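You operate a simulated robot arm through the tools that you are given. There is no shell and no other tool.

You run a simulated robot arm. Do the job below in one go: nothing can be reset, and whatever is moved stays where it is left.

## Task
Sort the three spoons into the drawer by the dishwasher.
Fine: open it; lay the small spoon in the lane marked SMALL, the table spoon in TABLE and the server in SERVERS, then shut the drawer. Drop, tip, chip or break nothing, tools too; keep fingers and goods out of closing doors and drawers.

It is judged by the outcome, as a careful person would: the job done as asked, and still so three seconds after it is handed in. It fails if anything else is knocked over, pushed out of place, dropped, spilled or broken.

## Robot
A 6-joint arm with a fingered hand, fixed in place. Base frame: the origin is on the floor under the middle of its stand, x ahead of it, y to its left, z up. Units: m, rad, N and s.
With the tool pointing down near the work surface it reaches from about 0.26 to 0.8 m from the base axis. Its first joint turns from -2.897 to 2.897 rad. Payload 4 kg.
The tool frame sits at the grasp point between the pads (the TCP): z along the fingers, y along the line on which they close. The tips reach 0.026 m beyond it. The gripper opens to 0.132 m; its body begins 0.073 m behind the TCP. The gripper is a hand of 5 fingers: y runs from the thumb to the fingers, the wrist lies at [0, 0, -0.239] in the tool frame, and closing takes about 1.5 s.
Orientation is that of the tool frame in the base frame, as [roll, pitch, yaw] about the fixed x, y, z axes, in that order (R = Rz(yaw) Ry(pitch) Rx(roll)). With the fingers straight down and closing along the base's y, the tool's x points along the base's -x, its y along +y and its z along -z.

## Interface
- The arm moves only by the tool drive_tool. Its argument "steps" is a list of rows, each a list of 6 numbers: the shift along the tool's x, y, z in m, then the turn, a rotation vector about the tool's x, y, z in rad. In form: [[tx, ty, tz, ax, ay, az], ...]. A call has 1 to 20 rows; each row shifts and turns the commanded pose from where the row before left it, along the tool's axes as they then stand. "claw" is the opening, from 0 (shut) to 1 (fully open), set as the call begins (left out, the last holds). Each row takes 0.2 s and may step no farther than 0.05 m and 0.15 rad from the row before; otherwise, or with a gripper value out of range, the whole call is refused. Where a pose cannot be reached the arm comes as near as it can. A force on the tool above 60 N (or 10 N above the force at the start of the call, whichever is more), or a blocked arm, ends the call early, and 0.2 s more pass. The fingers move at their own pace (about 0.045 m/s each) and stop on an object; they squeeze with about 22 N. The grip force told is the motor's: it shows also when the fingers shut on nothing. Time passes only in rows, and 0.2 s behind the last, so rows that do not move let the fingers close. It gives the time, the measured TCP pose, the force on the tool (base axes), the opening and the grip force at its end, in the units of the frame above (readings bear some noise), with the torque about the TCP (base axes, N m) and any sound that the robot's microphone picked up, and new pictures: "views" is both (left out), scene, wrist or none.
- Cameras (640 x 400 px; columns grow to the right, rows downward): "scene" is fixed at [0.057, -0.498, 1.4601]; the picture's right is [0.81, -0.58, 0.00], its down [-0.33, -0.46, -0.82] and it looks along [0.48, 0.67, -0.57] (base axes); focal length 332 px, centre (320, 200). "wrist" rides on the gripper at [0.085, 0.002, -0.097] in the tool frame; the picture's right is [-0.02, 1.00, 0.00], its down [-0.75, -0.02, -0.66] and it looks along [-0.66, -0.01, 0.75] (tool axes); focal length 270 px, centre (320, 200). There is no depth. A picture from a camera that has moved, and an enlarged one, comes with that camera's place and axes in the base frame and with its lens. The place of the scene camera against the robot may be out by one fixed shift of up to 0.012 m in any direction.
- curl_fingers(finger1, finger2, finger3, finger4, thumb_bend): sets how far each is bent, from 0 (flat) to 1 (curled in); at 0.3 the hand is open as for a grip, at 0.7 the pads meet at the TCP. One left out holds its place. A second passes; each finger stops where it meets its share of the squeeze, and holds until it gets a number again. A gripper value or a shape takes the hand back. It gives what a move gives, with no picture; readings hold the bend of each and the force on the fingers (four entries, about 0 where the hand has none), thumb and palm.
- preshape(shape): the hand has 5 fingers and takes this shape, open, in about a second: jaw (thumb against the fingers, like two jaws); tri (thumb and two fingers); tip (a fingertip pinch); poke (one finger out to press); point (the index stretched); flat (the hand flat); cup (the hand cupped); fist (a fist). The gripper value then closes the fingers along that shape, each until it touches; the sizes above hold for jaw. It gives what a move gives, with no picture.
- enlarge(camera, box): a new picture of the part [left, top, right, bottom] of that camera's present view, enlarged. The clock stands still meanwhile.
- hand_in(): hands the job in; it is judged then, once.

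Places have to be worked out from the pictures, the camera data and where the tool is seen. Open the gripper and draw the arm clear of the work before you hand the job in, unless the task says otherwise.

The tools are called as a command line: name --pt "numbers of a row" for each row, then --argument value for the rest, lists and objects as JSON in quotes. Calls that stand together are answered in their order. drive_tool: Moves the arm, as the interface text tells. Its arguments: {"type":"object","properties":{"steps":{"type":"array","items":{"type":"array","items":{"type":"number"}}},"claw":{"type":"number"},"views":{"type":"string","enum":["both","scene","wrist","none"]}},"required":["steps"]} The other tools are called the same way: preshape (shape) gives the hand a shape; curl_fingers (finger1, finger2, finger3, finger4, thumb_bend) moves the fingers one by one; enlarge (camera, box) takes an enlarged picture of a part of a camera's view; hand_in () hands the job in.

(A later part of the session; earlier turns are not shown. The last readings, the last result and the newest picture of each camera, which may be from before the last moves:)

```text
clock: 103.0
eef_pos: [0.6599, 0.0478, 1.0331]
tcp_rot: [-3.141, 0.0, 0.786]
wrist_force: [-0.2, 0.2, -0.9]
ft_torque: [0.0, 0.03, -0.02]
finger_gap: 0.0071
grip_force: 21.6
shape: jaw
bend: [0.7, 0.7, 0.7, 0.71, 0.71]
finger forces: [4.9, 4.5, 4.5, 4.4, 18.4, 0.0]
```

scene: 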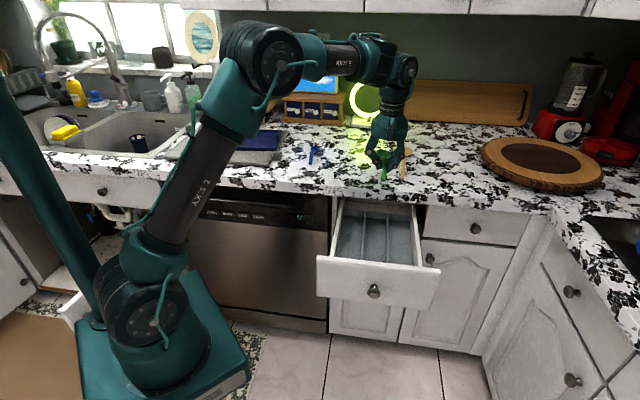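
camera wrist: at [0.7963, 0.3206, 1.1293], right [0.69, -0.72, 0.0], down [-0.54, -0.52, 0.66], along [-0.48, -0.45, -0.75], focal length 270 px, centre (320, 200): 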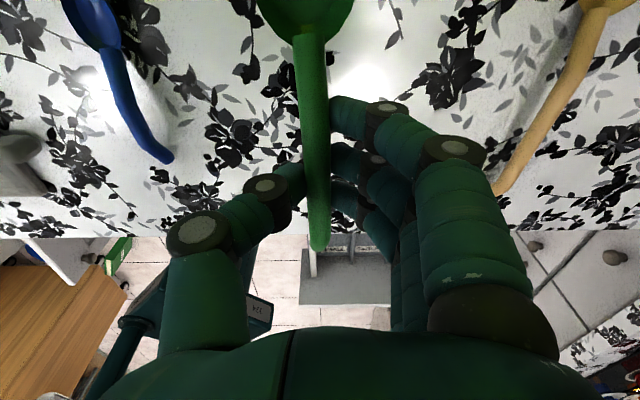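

Right on target above the TABLE lane's line. I draw it 10 cm further out over the open drawer.

drive_tool --pt "-0.025 0 0 0 0 0" --pt "-0.025 0 0 0 0 0" --pt "-0.025 0 0 0 0 0" --pt "-0.025 0 0 0 0 0" --pt "0 0 0 0 0 0"

```text
clock: 104.2
eef_pos: [0.5903, -0.0217, 1.0322]
tcp_rot: [3.141, -0.002, 0.785]
wrist_force: [-0.6, 0.8, -0.7]
ft_torque: [-0.02, 0.0, -0.03]
finger_gap: 0.0068
grip_force: 21.9
shape: jaw
bend: [0.7, 0.7, 0.7, 0.71, 0.71]
finger forces: [4.9, 4.5, 4.5, 4.4, 18.3, 0.0]
camera wrist: at [0.6512, 0.0359, 1.1288], right [0.69, -0.72, 0.0], down [-0.54, -0.52, 0.66], along [-0.47, -0.46, -0.75], focal length 270 px, centre (320, 200)
```

scene: 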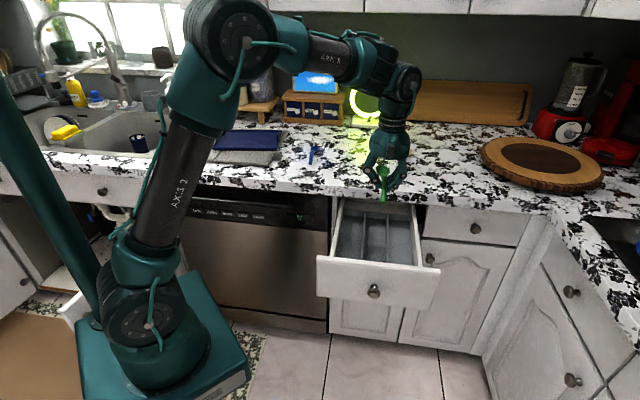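
wrist: 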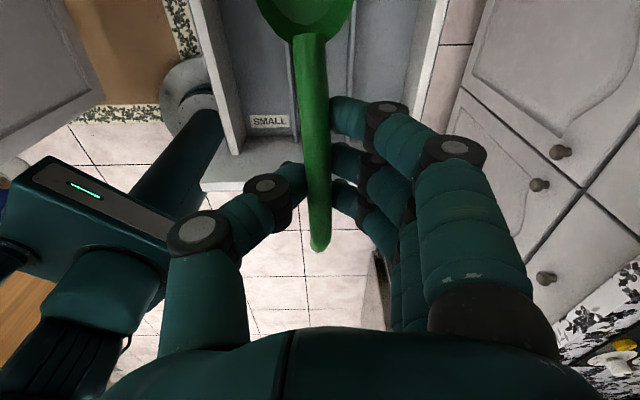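

The spoon hangs right over the TABLE lane, with no reach problem. Before lowering I zoom to measure lane floor and divider heights.

enlarge --camera "wrist" --box '[190, 0, 450, 200]'

enlarge --camera "scene" --box '[310, 160, 450, 310]'

```text
2.00 times, centred on (320, 100) of wrist
camera zoom: at [0.6512, 0.0359, 1.1288], right [0.69, -0.72, 0.0], down [-0.54, -0.52, 0.66], along [-0.47, -0.46, -0.75], focal length 541 px, centre (320, 400)
```

zoom: 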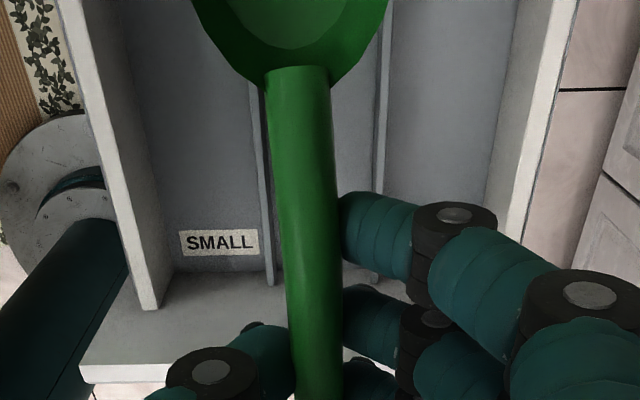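

```text
2.67 times, centred on (380, 235) of scene
camera zoom: at [0.057, -0.498, 1.4601], right [0.81, -0.58, 0.0], down [-0.33, -0.46, -0.82], along [0.48, 0.67, -0.57], focal length 885 px, centre (160, 107)
```

zoom: 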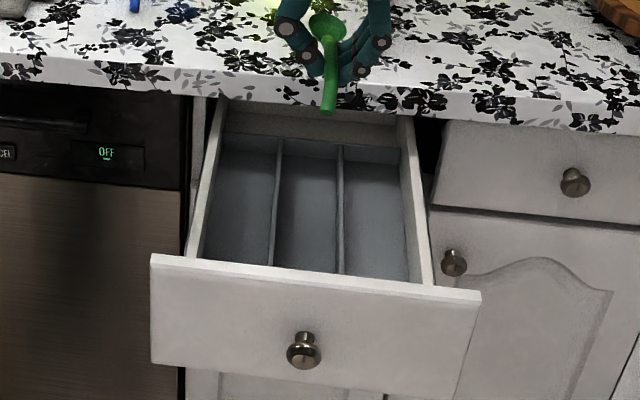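

The floor lies near z≈0.748 and the dividers are low (tops about 0.767), so the hand fits. I lower the spoon to z≈0.87 first.

drive_tool --pt "0 0 0.03 0 0 0" --pt "0 0 0.03 0 0 0" --pt "0 0 0.03 0 0 0" --pt "0 0 0.03 0 0 0" --pt "0 0 0.03 0 0 0" --pt "0 0 0 0 0 0"

```text
clock: 105.6
eef_pos: [0.59, -0.0219, 0.8827]
tcp_rot: [3.141, -0.001, 0.785]
wrist_force: [0.1, 0.6, -0.7]
ft_torque: [-0.01, 0.01, 0.04]
finger_gap: 0.007
grip_force: 21.8
shape: jaw
bend: [0.7, 0.7, 0.7, 0.71, 0.71]
finger forces: [4.9, 4.5, 4.4, 4.3, 18.1, 0.0]
camera wrist: at [0.6513, 0.0364, 0.9787], right [0.69, -0.72, 0.0], down [-0.54, -0.52, 0.66], along [-0.47, -0.45, -0.75], focal length 270 px, centre (320, 200)
```

scene: 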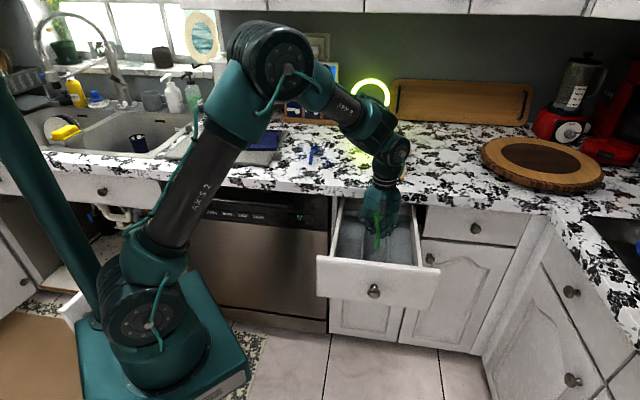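
wrist: 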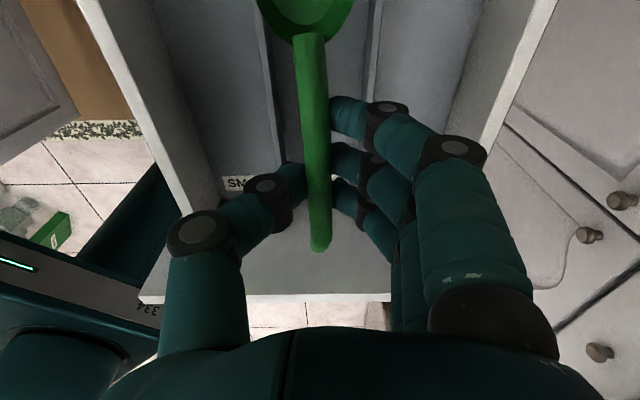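

All clear. I lower 8 cm more to z≈0.80, slowing near the end.

drive_tool --pt "0 0 0.02 0 0 0" --pt "0 0 0.02 0 0 0" --pt "0 0 0.02 0 0 0" --pt "0 0 0.012 0 0 0" --pt "0 0 0.008 0 0 0" --pt "0 0 0 0 0 0"

enlarge --camera "scene" --box '[310, 170, 450, 310]'

```text
clock: 107.0
eef_pos: [0.5895, -0.0228, 0.803]
tcp_rot: [-3.141, -0.001, 0.786]
wrist_force: [-0.3, -0.7, -1.0]
ft_torque: [0.0, 0.01, -0.01]
finger_gap: 0.0068
grip_force: 21.9
shape: jaw
bend: [0.7, 0.7, 0.7, 0.71, 0.71]
finger forces: [5.0, 4.5, 4.5, 4.3, 18.0, 0.1]
camera wrist: at [0.6513, 0.0361, 0.8991], right [0.69, -0.72, 0.0], down [-0.54, -0.52, 0.66], along [-0.47, -0.45, -0.75], focal length 270 px, centre (320, 200)
```

scene: 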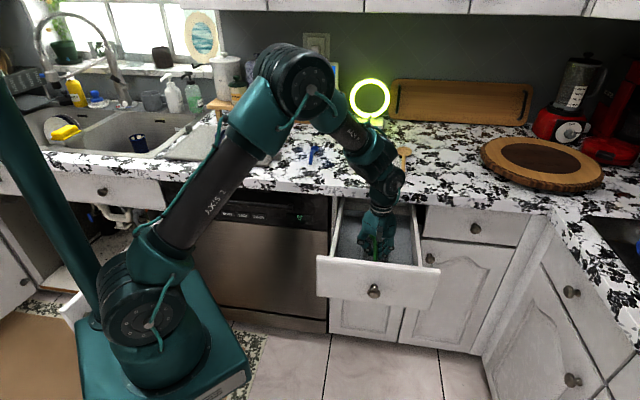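
wrist: 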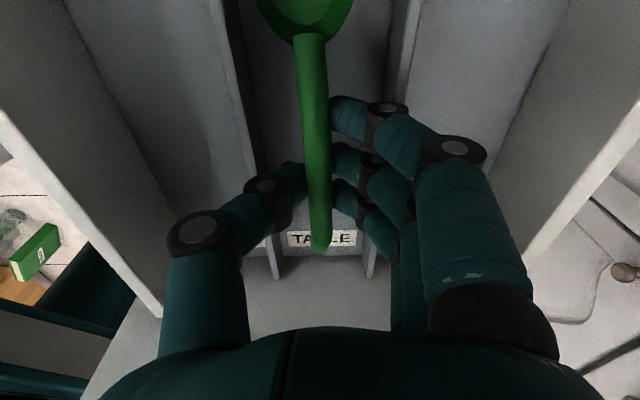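

```text
2.86 times, centred on (380, 240) of scene
camera zoom: at [0.057, -0.498, 1.4601], right [0.81, -0.58, 0.0], down [-0.33, -0.46, -0.82], along [0.48, 0.67, -0.57], focal length 948 px, centre (149, 86)
```

zoom: 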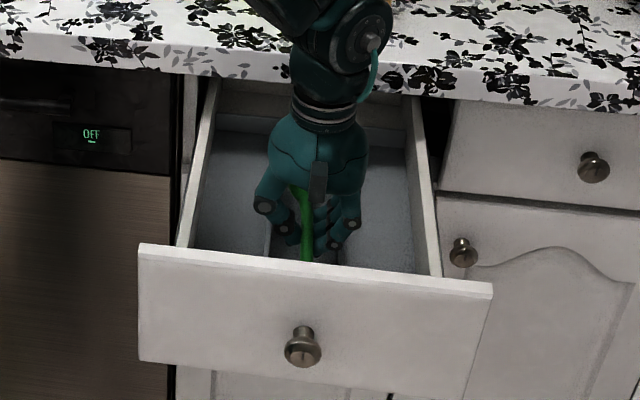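

Still no contact. I lower in small steps, reading the force for touchdown.

drive_tool --pt "0 0 0.005 0 0 0" --pt "0 0 0.004 0 0 0" --pt "0 0 0.003 0 0 0" --pt "0 0 0 0 0 0" --views "none"

drive_tool --pt "0 0 0.002 0 0 0" --pt "0 0 0 0 0 0" --views "none"

```text
clock: 108.0
eef_pos: [0.5901, -0.0217, 0.7913]
tcp_rot: [-3.141, 0.0, 0.785]
wrist_force: [-0.1, 0.9, -0.5]
ft_torque: [0.02, 0.05, 0.05]
finger_gap: 0.0068
grip_force: 22.2
shape: jaw
bend: [0.7, 0.7, 0.7, 0.71, 0.71]
finger forces: [4.8, 4.5, 4.3, 4.3, 18.0, 0.0]
```

```text
clock: 108.6
eef_pos: [0.5902, -0.0232, 0.7893]
tcp_rot: [3.141, 0.0, 0.785]
wrist_force: [-0.3, 0.0, -0.5]
ft_torque: [0.04, 0.01, 0.0]
finger_gap: 0.0068
grip_force: 21.9
shape: jaw
bend: [0.7, 0.7, 0.7, 0.71, 0.71]
finger forces: [4.9, 4.5, 4.4, 4.2, 18.0, 0.1]
```

No contact at z=0.789. I continue down 2 mm at a time.

drive_tool --pt "0 0 0.002 0 0 0" --pt "0 0 0 0 0 0" --views "none"

drive_tool --pt "0 0 0.002 0 0 0" --pt "0 0 0 0 0 0" --views "none"

```text
clock: 109.2
eef_pos: [0.5896, -0.0221, 0.7875]
tcp_rot: [3.14, -0.002, 0.785]
wrist_force: [-0.3, -0.9, 0.1]
ft_torque: [-0.03, 0.03, -0.02]
finger_gap: 0.0069
grip_force: 22.4
shape: jaw
bend: [0.7, 0.7, 0.7, 0.71, 0.71]
finger forces: [4.9, 4.5, 4.3, 4.2, 18.0, 0.0]
```

```text
clock: 109.8
eef_pos: [0.5899, -0.022, 0.7851]
tcp_rot: [-3.141, -0.002, 0.786]
wrist_force: [-0.5, -0.5, -0.9]
ft_torque: [-0.03, 0.01, 0.02]
finger_gap: 0.0071
grip_force: 22.0
shape: jaw
bend: [0.7, 0.7, 0.7, 0.71, 0.71]
finger forces: [4.9, 4.5, 4.5, 4.2, 18.0, 0.0]
```

Still free at 0.785. I keep stepping down.

drive_tool --pt "0 0 0.002 0 0 0" --pt "0 0 0 0 0 0" --views "none"

drive_tool --pt "0 0 0.002 0 0 0" --pt "0 0 0 0 0 0" --views "wrist"

```text
clock: 110.4
eef_pos: [0.5902, -0.0214, 0.7829]
tcp_rot: [-3.141, -0.001, 0.784]
wrist_force: [-0.2, 0.4, 0.1]
ft_torque: [0.0, 0.03, 0.0]
finger_gap: 0.0069
grip_force: 22.1
shape: jaw
bend: [0.7, 0.7, 0.7, 0.71, 0.71]
finger forces: [4.9, 4.5, 4.3, 4.2, 18.0, 0.0]
```

```text
clock: 111.0
eef_pos: [0.588, -0.0216, 0.7804]
tcp_rot: [-3.141, -0.002, 0.786]
wrist_force: [-0.3, 0.9, -0.7]
ft_torque: [0.06, -0.04, 0.02]
finger_gap: 0.0069
grip_force: 22.5
shape: jaw
bend: [0.71, 0.7, 0.7, 0.71, 0.71]
finger forces: [4.7, 4.2, 4.5, 4.8, 18.3, 0.0]
camera wrist: at [0.6512, 0.0362, 0.8769], right [0.69, -0.72, 0.0], down [-0.54, -0.52, 0.66], along [-0.47, -0.45, -0.75], focal length 270 px, centre (320, 200)
```

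wrist: 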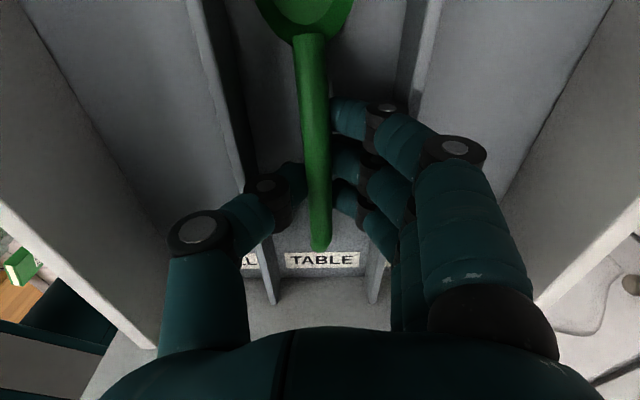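

The finger loads shifted slightly, so the handle end is probably touching the floor. I go 1.5 mm further and confirm.

drive_tool --pt "0 0 0.0015 0 0 0" --pt "0 0 0 0 0 0" --views "none"

drive_tool --pt "0 0 0.0015 0 0 0" --pt "0 0 0 0 0 0" --views "none"

```text
clock: 111.6
eef_pos: [0.5888, -0.0226, 0.7793]
tcp_rot: [3.141, -0.002, 0.786]
wrist_force: [-1.9, 1.2, 2.8]
ft_torque: [0.02, -0.11, -0.04]
finger_gap: 0.007
grip_force: 22.0
shape: jaw
bend: [0.71, 0.7, 0.7, 0.71, 0.72]
finger forces: [4.7, 3.9, 4.2, 7.6, 18.5, 0.0]
```

```text
clock: 112.2
eef_pos: [0.5887, -0.023, 0.778]
tcp_rot: [3.141, -0.002, 0.785]
wrist_force: [-2.4, 2.7, 4.7]
ft_torque: [-0.04, -0.05, -0.03]
finger_gap: 0.0069
grip_force: 21.8
shape: jaw
bend: [0.71, 0.7, 0.7, 0.71, 0.72]
finger forces: [5.2, 3.7, 3.7, 8.2, 17.0, 0.0]
```

Firm contact now (about 5 N), with the spoon down on or within a millimetre or two of the floor. I ease up 1 mm and open only slightly (about 2.5 cm gap) so the fingers stay inside the lane.

drive_tool --pt "0 0 -0.001 0 0 0" --pt "0 0 0 0 0 0" --views "none"

drive_tool --pt "0 0 0 0 0 0" --pt "0 0 0 0 0 0" --pt "0 0 0 0 0 0" --claw 0.18 --views "wrist"

```text
clock: 112.8
eef_pos: [0.5893, -0.022, 0.7794]
tcp_rot: [3.142, -0.001, 0.785]
wrist_force: [-2.5, 0.1, -0.6]
ft_torque: [-0.01, 0.07, 0.0]
finger_gap: 0.007
grip_force: 22.0
shape: jaw
bend: [0.71, 0.7, 0.7, 0.71, 0.72]
finger forces: [5.6, 4.3, 3.9, 5.9, 17.2, 0.0]
```

```text
clock: 113.6
eef_pos: [0.5885, -0.0206, 0.779]
tcp_rot: [-3.14, -0.001, 0.788]
wrist_force: [-16.2, 14.5, 5.8]
ft_torque: [0.1, 0.1, 0.03]
finger_gap: 0.0175
grip_force: 0.1
shape: jaw
bend: [0.74, 0.74, 0.74, 0.74, 0.7]
finger forces: [6.9, 6.6, 6.4, 6.9, 7.3, 0.1]
camera wrist: at [0.6504, 0.0372, 0.8748], right [0.69, -0.72, 0.0], down [-0.54, -0.52, 0.66], along [-0.48, -0.45, -0.75], focal length 270 px, centre (320, 200)
```

wrist: 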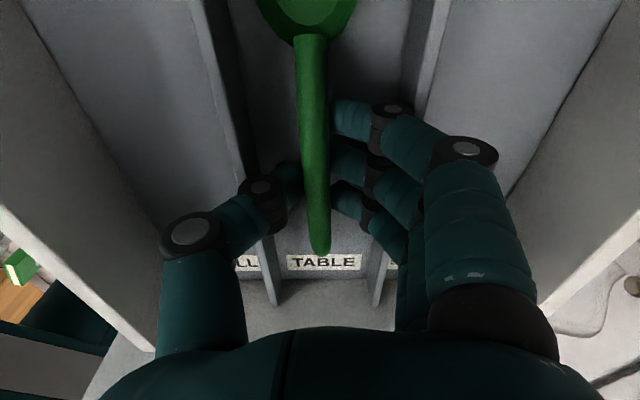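

The fingertips press on the right divider as they open, so the hand is a few mm too far right. I shift 3 mm left to relieve it and then lift straight up slowly.

drive_tool --pt "0 -0.002 0 0 0 0" --pt "0 -0.001 0 0 0 0" --pt "0 0 0 0 0 0" --views "none"

drive_tool --pt "0 0 -0.003 0 0 0" --pt "0 0 -0.004 0 0 0" --pt "0 0 -0.005 0 0 0" --pt "0 0 0 0 0 0" --views "wrist"

```text
clock: 114.4
eef_pos: [0.5884, -0.0213, 0.7794]
tcp_rot: [3.14, -0.001, 0.784]
wrist_force: [-7.6, 6.1, 8.3]
ft_torque: [0.09, 0.08, -0.03]
finger_gap: 0.0184
grip_force: 0.0
shape: jaw
bend: [0.74, 0.74, 0.74, 0.74, 0.7]
finger forces: [5.0, 4.7, 4.8, 4.7, 9.4, 0.0]
```

```text
clock: 115.4
eef_pos: [0.5874, -0.0199, 0.7914]
tcp_rot: [3.141, -0.001, 0.784]
wrist_force: [-0.8, 0.1, -0.2]
ft_torque: [-0.01, 0.02, -0.04]
finger_gap: 0.0232
grip_force: 0.1
shape: jaw
bend: [0.73, 0.73, 0.73, 0.73, 0.7]
finger forces: [0.0, 0.1, 0.0, 0.0, 0.0, 0.1]
camera wrist: at [0.6493, 0.0377, 0.8871], right [0.69, -0.72, 0.0], down [-0.54, -0.52, 0.66], along [-0.47, -0.45, -0.75], focal length 270 px, centre (320, 200)
```

wrist: 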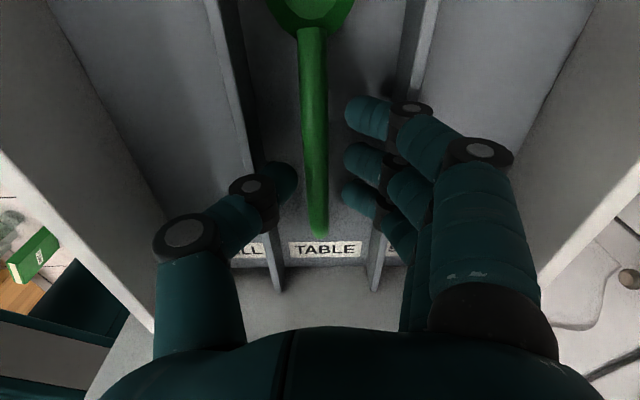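

The spoon stays lying in the TABLE lane and the fingers are free. I rise straight up out of the drawer.

drive_tool --pt "0 0 -0.01 0 0 0" --pt "0 0 -0.02 0 0 0" --pt "0 0 -0.03 0 0 0" --pt "0 0 -0.04 0 0 0" --pt "0 0 -0.045 0 0 0" --pt "0 0 -0.045 0 0 0" --pt "0 0 -0.045 0 0 0" --pt "0 0 0 0 0 0"

enlarge --camera "scene" --box '[310, 180, 450, 310]'

enlarge --camera "wrist" --box '[190, 0, 450, 200]'

```text
clock: 117.2
eef_pos: [0.587, -0.0215, 1.0272]
tcp_rot: [3.141, -0.003, 0.785]
wrist_force: [0.1, 0.1, -0.4]
ft_torque: [0.0, 0.01, 0.02]
finger_gap: 0.0233
grip_force: 0.0
shape: jaw
bend: [0.73, 0.73, 0.73, 0.73, 0.7]
finger forces: [0.0, 0.0, 0.0, 0.0, 0.0, 0.1]
camera wrist: at [0.6488, 0.0375, 1.1233], right [0.69, -0.72, 0.0], down [-0.54, -0.52, 0.66], along [-0.47, -0.45, -0.75], focal length 270 px, centre (320, 200)
```

scene: 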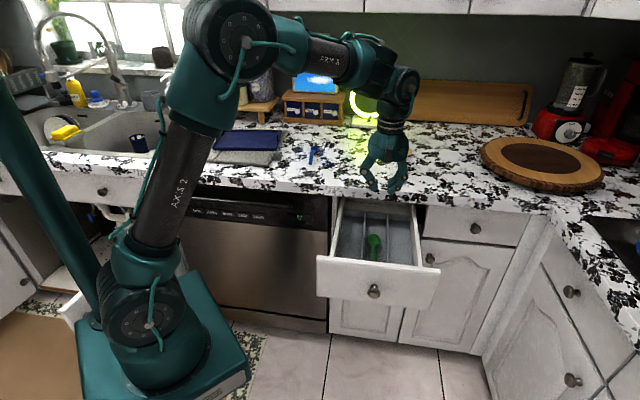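
wrist: 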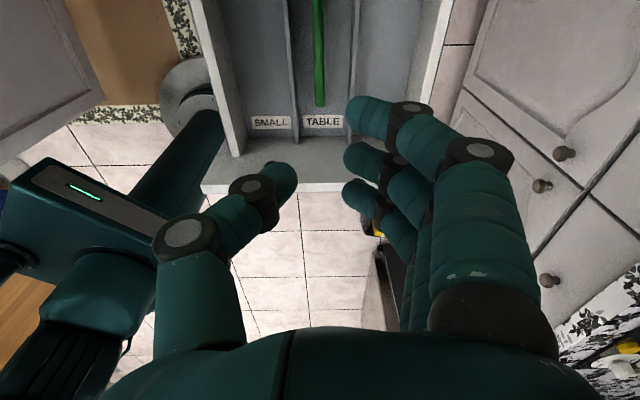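

```text
3.08 times, centred on (380, 245) of scene
camera zoom: at [0.057, -0.498, 1.4601], right [0.81, -0.58, 0.0], down [-0.33, -0.46, -0.82], along [0.48, 0.67, -0.57], focal length 1021 px, centre (135, 62)
```

zoom: 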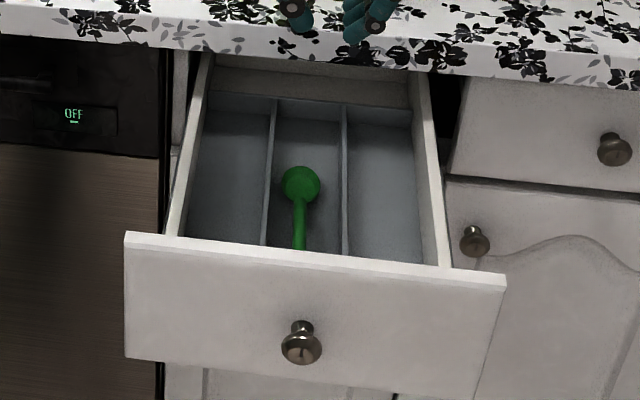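

```text
2.00 times, centred on (320, 100) of wrist
camera zoom: at [0.6488, 0.0375, 1.1233], right [0.69, -0.72, 0.0], down [-0.54, -0.52, 0.66], along [-0.47, -0.45, -0.75], focal length 541 px, centre (320, 400)
```

zoom: 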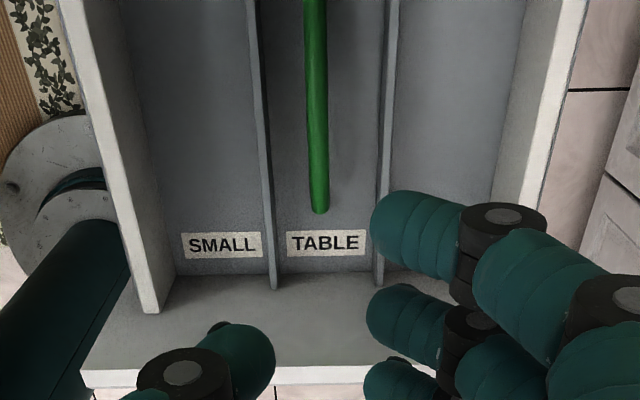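

The table spoon lies properly in the TABLE lane. For the outer lanes the side walls are taller and leave less room for the knuckles, so I check whether the fingertip-pinch shape is slimmer, here in free air.

preshape --shape "tip"

drive_tool --pt "0 0 0 0 0 0" --pt "0 0 0 0 0 0" --views "both"

enlarge --camera "scene" --box '[340, 100, 440, 200]'

```text
clock: 118.1
eef_pos: [0.5873, -0.0206, 1.0279]
tcp_rot: [-3.141, -0.002, 0.786]
wrist_force: [-0.4, 0.2, -1.2]
ft_torque: [-0.01, 0.03, 0.01]
finger_gap: 0.1318
grip_force: 0.0
shape: tip
bend: [0.0, 0.3, 0.3, 0.0, 0.3]
finger forces: [0.1, 0.0, 0.0, 0.0, 0.0, 0.1]
```

```text
clock: 118.7
eef_pos: [0.587, -0.0215, 1.0268]
tcp_rot: [-3.141, -0.002, 0.785]
wrist_force: [0.1, -0.3, 0.1]
ft_torque: [0.0, 0.0, 0.06]
finger_gap: 0.132
grip_force: 0.0
shape: tip
bend: [0.0, 0.3, 0.3, 0.0, 0.3]
finger forces: [0.1, 0.0, 0.1, 0.1, 0.0, 0.0]
camera wrist: at [0.6488, 0.0375, 1.1228], right [0.69, -0.72, 0.0], down [-0.54, -0.52, 0.66], along [-0.47, -0.45, -0.75], focal length 270 px, centre (320, 200)
```

scene: 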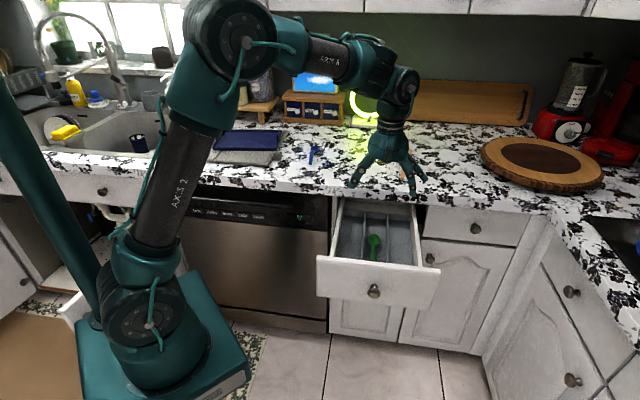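
wrist: 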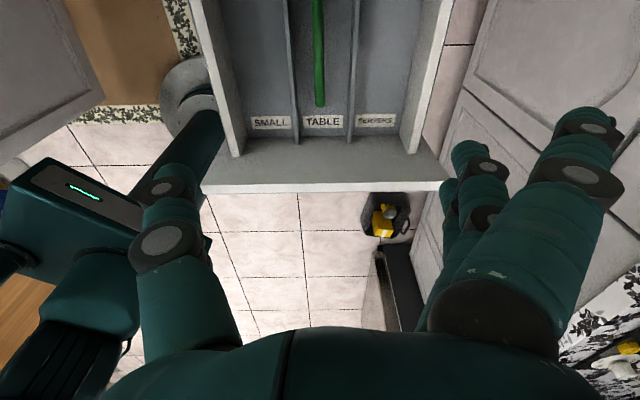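

```text
4.00 times, centred on (390, 150) of scene
camera zoom: at [0.057, -0.498, 1.4601], right [0.81, -0.58, 0.0], down [-0.33, -0.46, -0.82], along [0.48, 0.67, -0.57], focal length 1328 px, centre (40, 400)
```

zoom: 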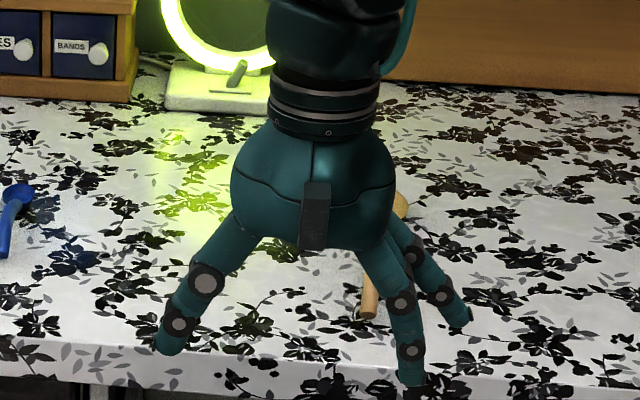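

The pinch shape splays the outer fingers, so it is no help. I try an asymmetric hand instead (straighter fingers, more bent thumb), which would be slim on the wall side.

curl_fingers --finger1 0.5 --finger2 0.5 --finger3 0.5 --finger4 0.5 --thumb_bend 0.85

drive_tool --pt "0 0 0 0 0 0" --pt "0 0 0 0 0 0" --views "wrist"

enlarge --camera "scene" --box '[340, 100, 440, 200]'

```text
clock: 119.7
eef_pos: [0.588, -0.0212, 1.0267]
tcp_rot: [-3.14, -0.002, 0.787]
wrist_force: [0.5, -0.2, -0.3]
ft_torque: [-0.02, 0.01, -0.03]
finger_gap: 0.0361
grip_force: 0.1
shape: fingers
bend: [0.5, 0.5, 0.5, 0.5, 0.85]
finger forces: [0.0, 0.1, 0.1, 0.0, 0.0, 0.1]
```

```text
clock: 120.3
eef_pos: [0.5877, -0.0198, 1.0277]
tcp_rot: [-3.141, -0.004, 0.784]
wrist_force: [0.6, 0.3, -0.2]
ft_torque: [-0.02, -0.02, 0.0]
finger_gap: 0.0359
grip_force: 0.1
shape: fingers
bend: [0.5, 0.5, 0.5, 0.5, 0.85]
finger forces: [0.0, 0.0, 0.1, 0.0, 0.0, 0.0]
camera wrist: at [0.6488, 0.0375, 1.1228], right [0.69, -0.72, 0.0], down [-0.54, -0.52, 0.66], along [-0.47, -0.45, -0.75], focal length 270 px, centre (320, 200)
```

wrist: 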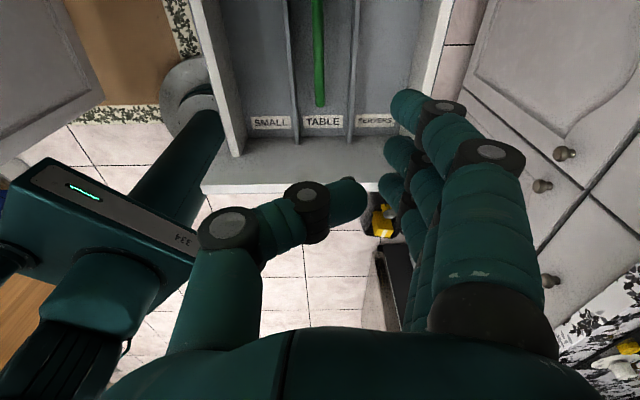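

```text
4.00 times, centred on (390, 150) of scene
camera zoom: at [0.057, -0.498, 1.4601], right [0.81, -0.58, 0.0], down [-0.33, -0.46, -0.82], along [0.48, 0.67, -0.57], focal length 1328 px, centre (40, 400)
```

zoom: 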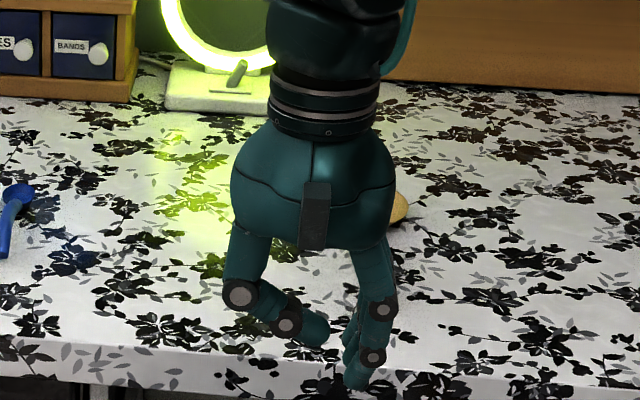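

Asymmetric pinching puts the fingertips at different heights, so the plain jaw grip stays best; I will just use the side clearance carefully. Next the blue small spoon: I reshape to jaw and move over it at height.

preshape --shape "jaw"

drive_tool --pt "0.03 -0.024 0 0 0 0" --pt "0.03 -0.024 0 0 0 0" --pt "0.03 -0.024 0 0 0 0" --pt "0.03 -0.024 0 0 0 0" --pt "0.03 -0.024 0 0 0 0" --pt "0.03 -0.024 0 0 0 0" --pt "0.03 -0.024 0 0 0 0" --pt "0.03 -0.024 0 0 0 0" --pt "0.03 -0.024 0 0 0 0" --pt "0.02 -0.018 0 0 0 0" --pt "0 0 0 0 0 0" --claw 0.75

```text
clock: 121.2
eef_pos: [0.5877, -0.022, 1.0263]
tcp_rot: [3.141, 0.0, 0.786]
wrist_force: [-0.4, 0.6, -0.9]
ft_torque: [-0.01, -0.01, 0.0]
finger_gap: 0.1318
grip_force: 0.1
shape: jaw
bend: [0.3, 0.3, 0.3, 0.3, 0.3]
finger forces: [0.0, 0.0, 0.1, 0.0, 0.1, 0.0]
```

```text
clock: 123.6
eef_pos: [0.6272, 0.3508, 1.0268]
tcp_rot: [-3.14, -0.001, 0.785]
wrist_force: [-0.4, 0.2, 0.6]
ft_torque: [-0.05, 0.0, -0.02]
finger_gap: 0.099
grip_force: 0.1
shape: jaw
bend: [0.63, 0.63, 0.63, 0.63, 0.59]
finger forces: [0.1, 0.1, 0.0, 0.1, 0.0, 0.0]
camera wrist: at [0.6893, 0.4087, 1.1225], right [0.69, -0.72, 0.0], down [-0.54, -0.52, 0.66], along [-0.47, -0.46, -0.75], focal length 270 px, centre (320, 200)
```

scene: 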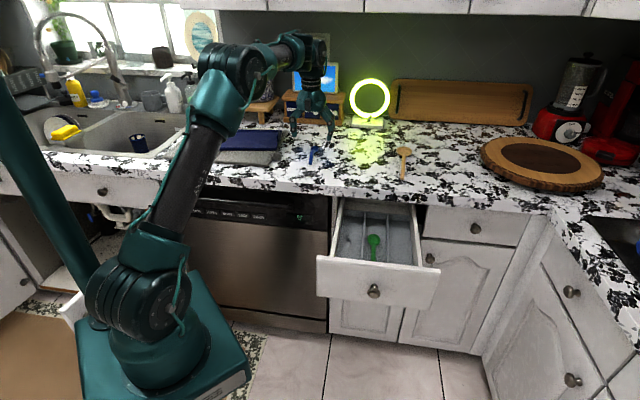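
wrist: 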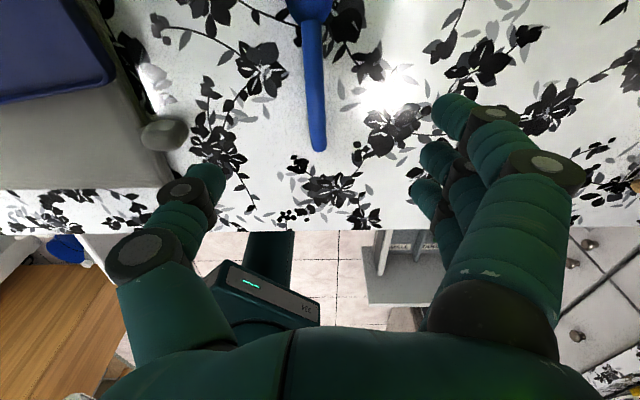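

The hand is centred over the blue spoon. I zoom in to see its handle direction and arch.

enlarge --camera "wrist" --box '[230, 0, 400, 160]'

enlarge --camera "scene" --box '[280, 120, 360, 170]'

```text
2.50 times, centred on (315, 80) of wrist
camera zoom: at [0.6893, 0.4087, 1.1225], right [0.69, -0.72, 0.0], down [-0.54, -0.52, 0.66], along [-0.47, -0.46, -0.75], focal length 676 px, centre (332, 500)
```

zoom: 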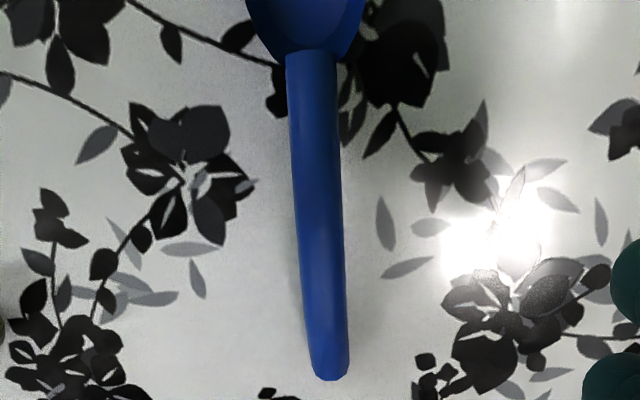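

```text
8.00 times, centred on (320, 145) of scene
camera zoom: at [0.057, -0.498, 1.4601], right [0.81, -0.58, 0.0], down [-0.33, -0.46, -0.82], along [0.48, 0.67, -0.57], focal length 2655 px, centre (320, 640)
```

zoom: 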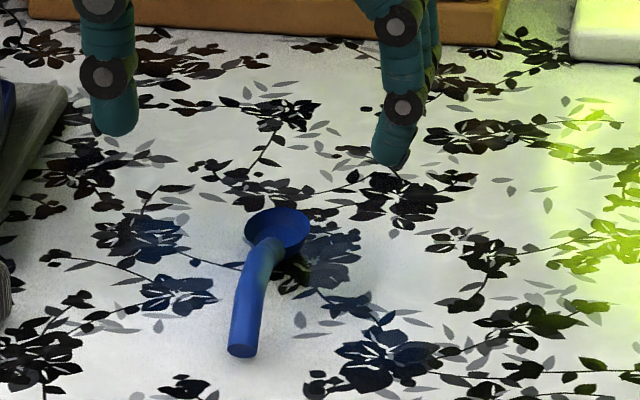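

The blue handle peaks at about 1.6 cm above the counter near D≈0.71, turned about 4.6°. I align to it, centre at D≈0.695, and lower to z≈0.946.

drive_tool --pt "0.0035 -0.0014 0 0 0 -0.08" --pt "0 0 0.03 0 0 0" --pt "0 0 0.025 0 0 0" --pt "0 0 0.015 0 0 0" --pt "0 0 0 0 0 0" --views "wrist"

enlarge --camera "wrist" --box '[220, 0, 420, 240]'

```text
clock: 124.8
eef_pos: [0.6292, 0.3534, 0.9559]
tcp_rot: [-3.141, -0.002, 0.863]
wrist_force: [0.0, -0.3, 0.9]
ft_torque: [-0.03, -0.01, 0.03]
finger_gap: 0.0993
grip_force: 0.0
shape: jaw
bend: [0.63, 0.63, 0.63, 0.63, 0.59]
finger forces: [0.1, 0.0, 0.0, 0.1, 0.0, 0.1]
camera wrist: at [0.6854, 0.4169, 1.052], right [0.75, -0.66, 0.0], down [-0.5, -0.56, 0.66], along [-0.44, -0.49, -0.75], focal length 270 px, centre (320, 200)
```

wrist: 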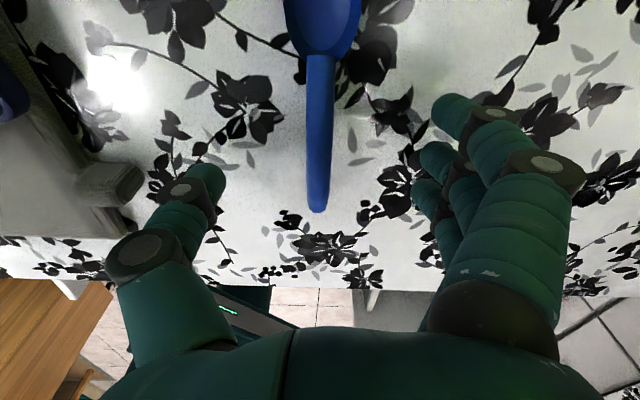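

```text
1.67 times, centred on (320, 120) of wrist
camera zoom: at [0.6854, 0.4169, 1.052], right [0.75, -0.66, 0.0], down [-0.5, -0.56, 0.66], along [-0.44, -0.49, -0.75], focal length 450 px, centre (320, 333)
```

zoom: 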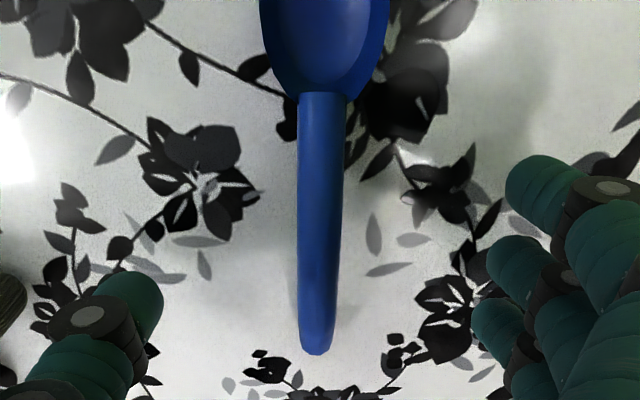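

The handle is well centred and aligned, with all fingers on it. I lower the last centimetre and close.

drive_tool --pt "0 0 0.005 0 0 0" --pt "0 0 0.005 0 0 0" --pt "0 0 0 0 0 0" --views "none"

drive_tool --pt "0 0 0 0 0 0" --pt "0 0 0 0 0 0" --pt "0 0 0 0 0 0" --pt "0 0 0 0 0 0" --pt "0 0 0 0 0 0" --pt "0 0 0 0 0 0" --pt "0 0 0 0 0 0" --claw 0 --views "wrist"

enlarge --camera "scene" --box '[280, 120, 360, 170]'

```text
clock: 125.6
eef_pos: [0.6285, 0.3541, 0.9458]
tcp_rot: [-3.141, -0.003, 0.864]
wrist_force: [-0.3, -0.1, 0.3]
ft_torque: [-0.02, -0.02, 0.01]
finger_gap: 0.0992
grip_force: 0.0
shape: jaw
bend: [0.63, 0.63, 0.63, 0.63, 0.59]
finger forces: [0.0, 0.0, 0.1, 0.1, 0.1, 0.0]
```

```text
clock: 127.2
eef_pos: [0.6289, 0.3538, 0.9466]
tcp_rot: [-3.14, -0.004, 0.864]
wrist_force: [0.3, -0.1, 0.1]
ft_torque: [0.0, -0.04, 0.02]
finger_gap: 0.0062
grip_force: 21.8
shape: jaw
bend: [0.71, 0.69, 0.7, 0.7, 0.72]
finger forces: [4.4, 5.1, 6.3, 4.3, 17.3, 0.1]
camera wrist: at [0.6853, 0.4169, 1.042], right [0.75, -0.66, 0.0], down [-0.5, -0.56, 0.66], along [-0.44, -0.49, -0.75], focal length 270 px, centre (320, 200)
```

wrist: 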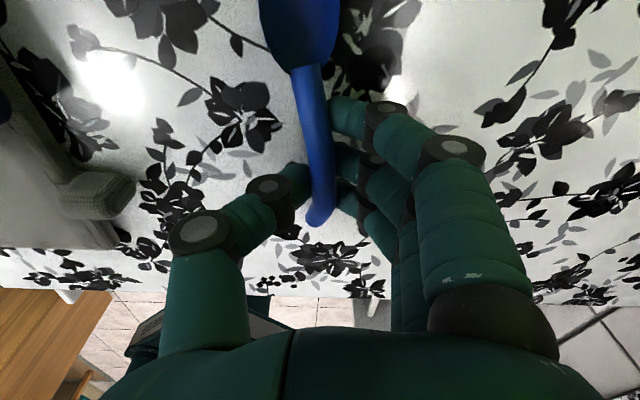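

```text
8.00 times, centred on (320, 145) of scene
camera zoom: at [0.057, -0.498, 1.4601], right [0.81, -0.58, 0.0], down [-0.33, -0.46, -0.82], along [0.48, 0.67, -0.57], focal length 2655 px, centre (320, 640)
```

zoom: 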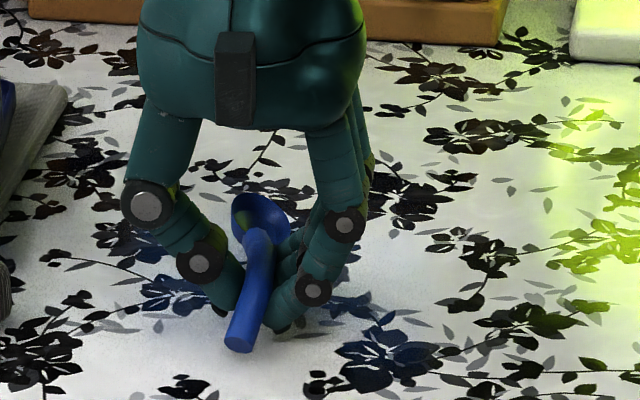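

The spoon is gripped, but it seems to have rolled a little about its length. I lift slightly and look closely.

drive_tool --pt "0 0 -0.01 0 0 0" --pt "0 0 -0.015 0 0 0" --pt "0 0 -0.015 0 0 0" --pt "0 0 0 0 0 0" --views "wrist"

enlarge --camera "wrist" --box '[200, 0, 440, 240]'

enlarge --camera "scene" --box '[280, 105, 360, 155]'

```text
clock: 128.2
eef_pos: [0.6291, 0.3528, 0.9857]
tcp_rot: [-3.141, -0.001, 0.864]
wrist_force: [-0.9, 1.4, 0.2]
ft_torque: [-0.02, 0.01, 0.02]
finger_gap: 0.0064
grip_force: 22.3
shape: jaw
bend: [0.71, 0.69, 0.7, 0.7, 0.72]
finger forces: [4.4, 5.1, 6.3, 4.3, 17.3, 0.1]
camera wrist: at [0.6854, 0.4169, 1.0824], right [0.75, -0.66, 0.0], down [-0.5, -0.56, 0.66], along [-0.44, -0.49, -0.75], focal length 270 px, centre (320, 200)
```

wrist: 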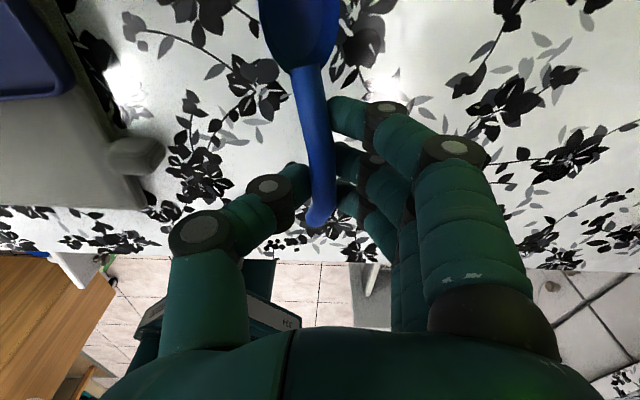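

```text
1.67 times, centred on (320, 120) of wrist
camera zoom: at [0.6854, 0.4169, 1.0824], right [0.75, -0.66, 0.0], down [-0.5, -0.56, 0.66], along [-0.44, -0.49, -0.75], focal length 450 px, centre (320, 333)
```

zoom: 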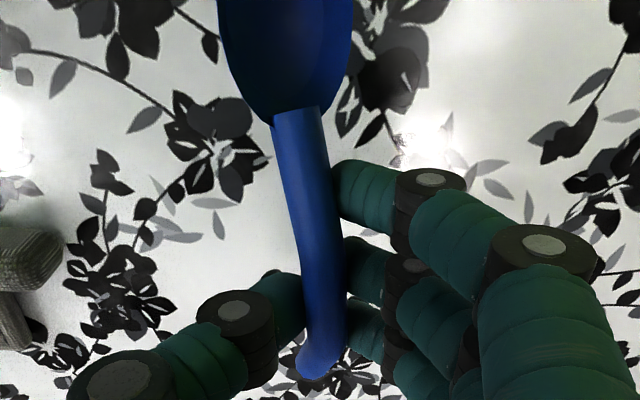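

```text
8.00 times, centred on (320, 130) of scene
camera zoom: at [0.057, -0.498, 1.4601], right [0.81, -0.58, 0.0], down [-0.33, -0.46, -0.82], along [0.48, 0.67, -0.57], focal length 2655 px, centre (320, 760)
```

zoom: 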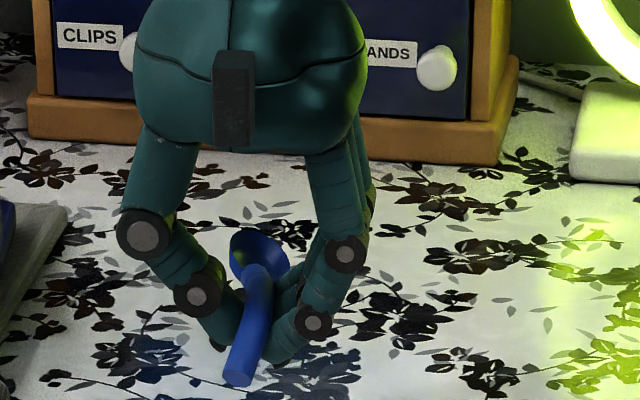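

The small spoon is firmly held but rolled roughly 40° about its handle; it will settle flat on its own when set down. I raise it, square the hand, and carry it over to the SMALL lane at height.

drive_tool --pt "0 0 -0.02 0 0 0" --pt "0 0 -0.025 0 0 0.04" --pt "0 0 0 0 0 0.04" --pt "-0.0295 0.0178 0 0 0 0" --pt "-0.0295 0.0178 0 0 0 0" --pt "-0.0295 0.0178 0 0 0 0" --pt "-0.0295 0.0178 0 0 0 0" --pt "-0.0295 0.0178 0 0 0 0" --pt "-0.0295 0.0178 0 0 0 0" --pt "-0.0295 0.0178 0 0 0 0" --pt "-0.0295 0.0178 0 0 0 0" --pt "-0.0295 0.0178 0 0 0 0" --pt "-0.0295 0.0178 0 0 0 0" --pt "0 0 0 0 0 0"

```text
clock: 131.2
eef_pos: [0.5462, 0.0186, 1.0323]
tcp_rot: [3.141, 0.001, 0.785]
wrist_force: [-0.1, -0.9, -1.1]
ft_torque: [0.0, -0.01, 0.02]
finger_gap: 0.0062
grip_force: 21.7
shape: jaw
bend: [0.71, 0.69, 0.7, 0.7, 0.72]
finger forces: [4.2, 5.0, 6.3, 4.4, 17.0, 0.0]
camera wrist: at [0.6073, 0.0769, 1.1267], right [0.69, -0.72, 0.0], down [-0.54, -0.52, 0.66], along [-0.47, -0.45, -0.75], focal length 270 px, centre (320, 200)
```

scene: 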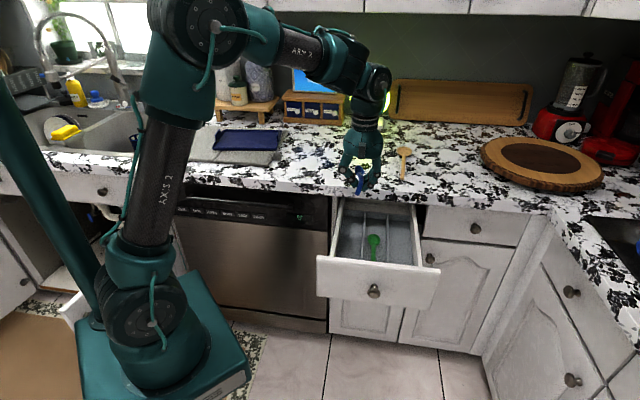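
wrist: 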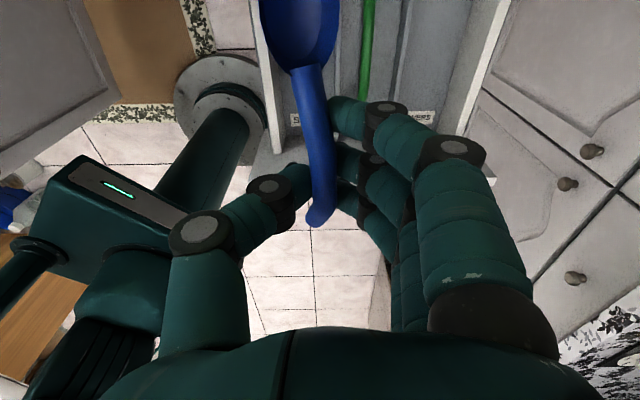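

The spoon hangs over the SMALL lane at A≈0.373, as planned, clear of the green spoon. I lower it in stages.

drive_tool --pt "0 0 0.04 0 0 0" --pt "0 0 0.04 0 0 0" --pt "0 0 0.04 0 0 0" --pt "0 0 0.03 0 0 0" --pt "0 0 0.02 0 0 0" --pt "0 0 0.02 0 0 0" --pt "0 0 0.02 0 0 0" --pt "0 0 0 0 0 0"

enlarge --camera "scene" --box '[320, 180, 430, 290]'

```text
clock: 133.0
eef_pos: [0.5461, 0.0181, 0.8221]
tcp_rot: [3.141, -0.003, 0.785]
wrist_force: [0.0, -0.1, 0.7]
ft_torque: [0.01, 0.04, 0.0]
finger_gap: 0.0025
grip_force: 22.2
shape: jaw
bend: [0.72, 0.71, 0.71, 0.72, 0.74]
finger forces: [0.4, 0.0, 0.0, 0.0, 0.1, 0.0]
camera wrist: at [0.607, 0.0775, 0.9169], right [0.69, -0.72, 0.0], down [-0.54, -0.52, 0.66], along [-0.47, -0.45, -0.75], focal length 270 px, centre (320, 200)
```

scene: 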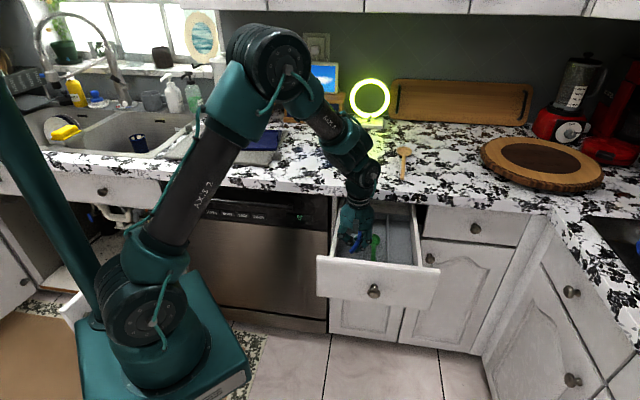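
wrist: 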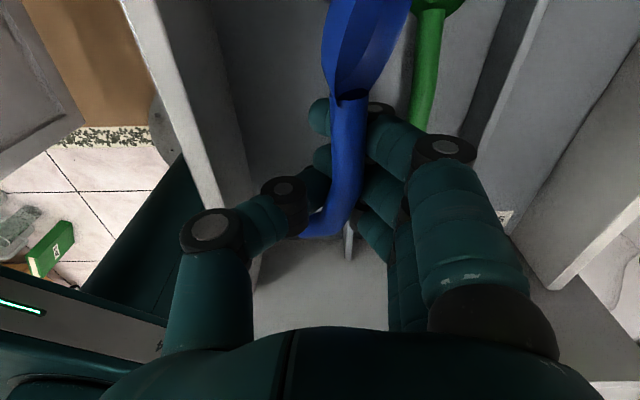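

```text
3.64 times, centred on (375, 235) of scene
camera zoom: at [0.057, -0.498, 1.4601], right [0.81, -0.58, 0.0], down [-0.33, -0.46, -0.82], along [0.48, 0.67, -0.57], focal length 1207 px, centre (120, 73)
```

zoom: 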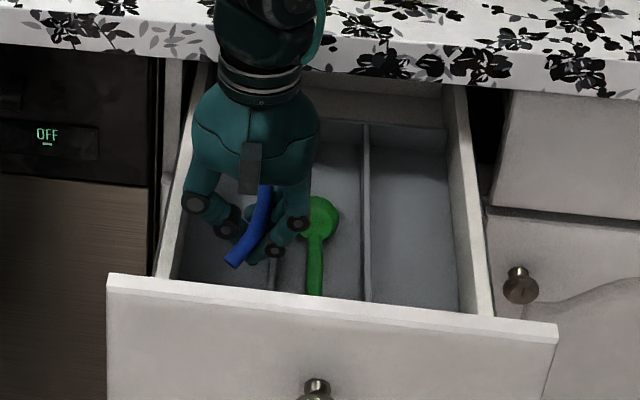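

The grip changed on the way: finger loads dropped to zero and the spoon now rests on top of the closed fingertips, rolled onto its side. It has not fallen; I look closely before doing anything.

enlarge --camera "wrist" --box '[220, 0, 460, 260]'

enlarge --camera "scene" --box '[330, 195, 410, 265]'

```text
1.54 times, centred on (340, 130) of wrist
camera zoom: at [0.607, 0.0775, 0.9169], right [0.69, -0.72, 0.0], down [-0.54, -0.52, 0.66], along [-0.47, -0.45, -0.75], focal length 416 px, centre (289, 308)
```

zoom: 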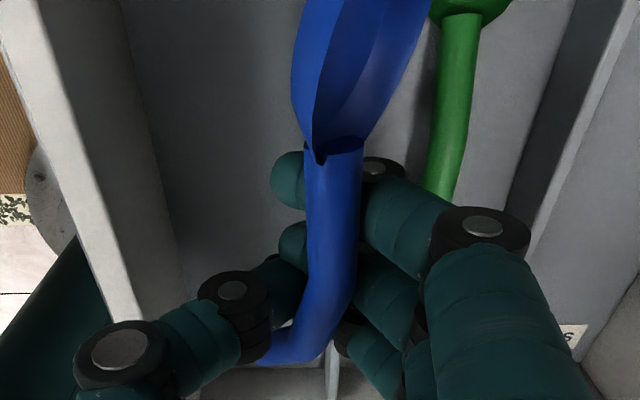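

```text
5.71 times, centred on (370, 230) of scene
camera zoom: at [0.057, -0.498, 1.4601], right [0.81, -0.58, 0.0], down [-0.33, -0.46, -0.82], along [0.48, 0.67, -0.57], focal length 1897 px, centre (34, 29)
```

zoom: 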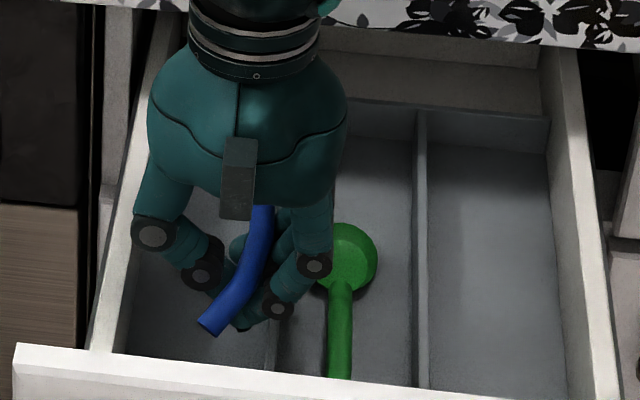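

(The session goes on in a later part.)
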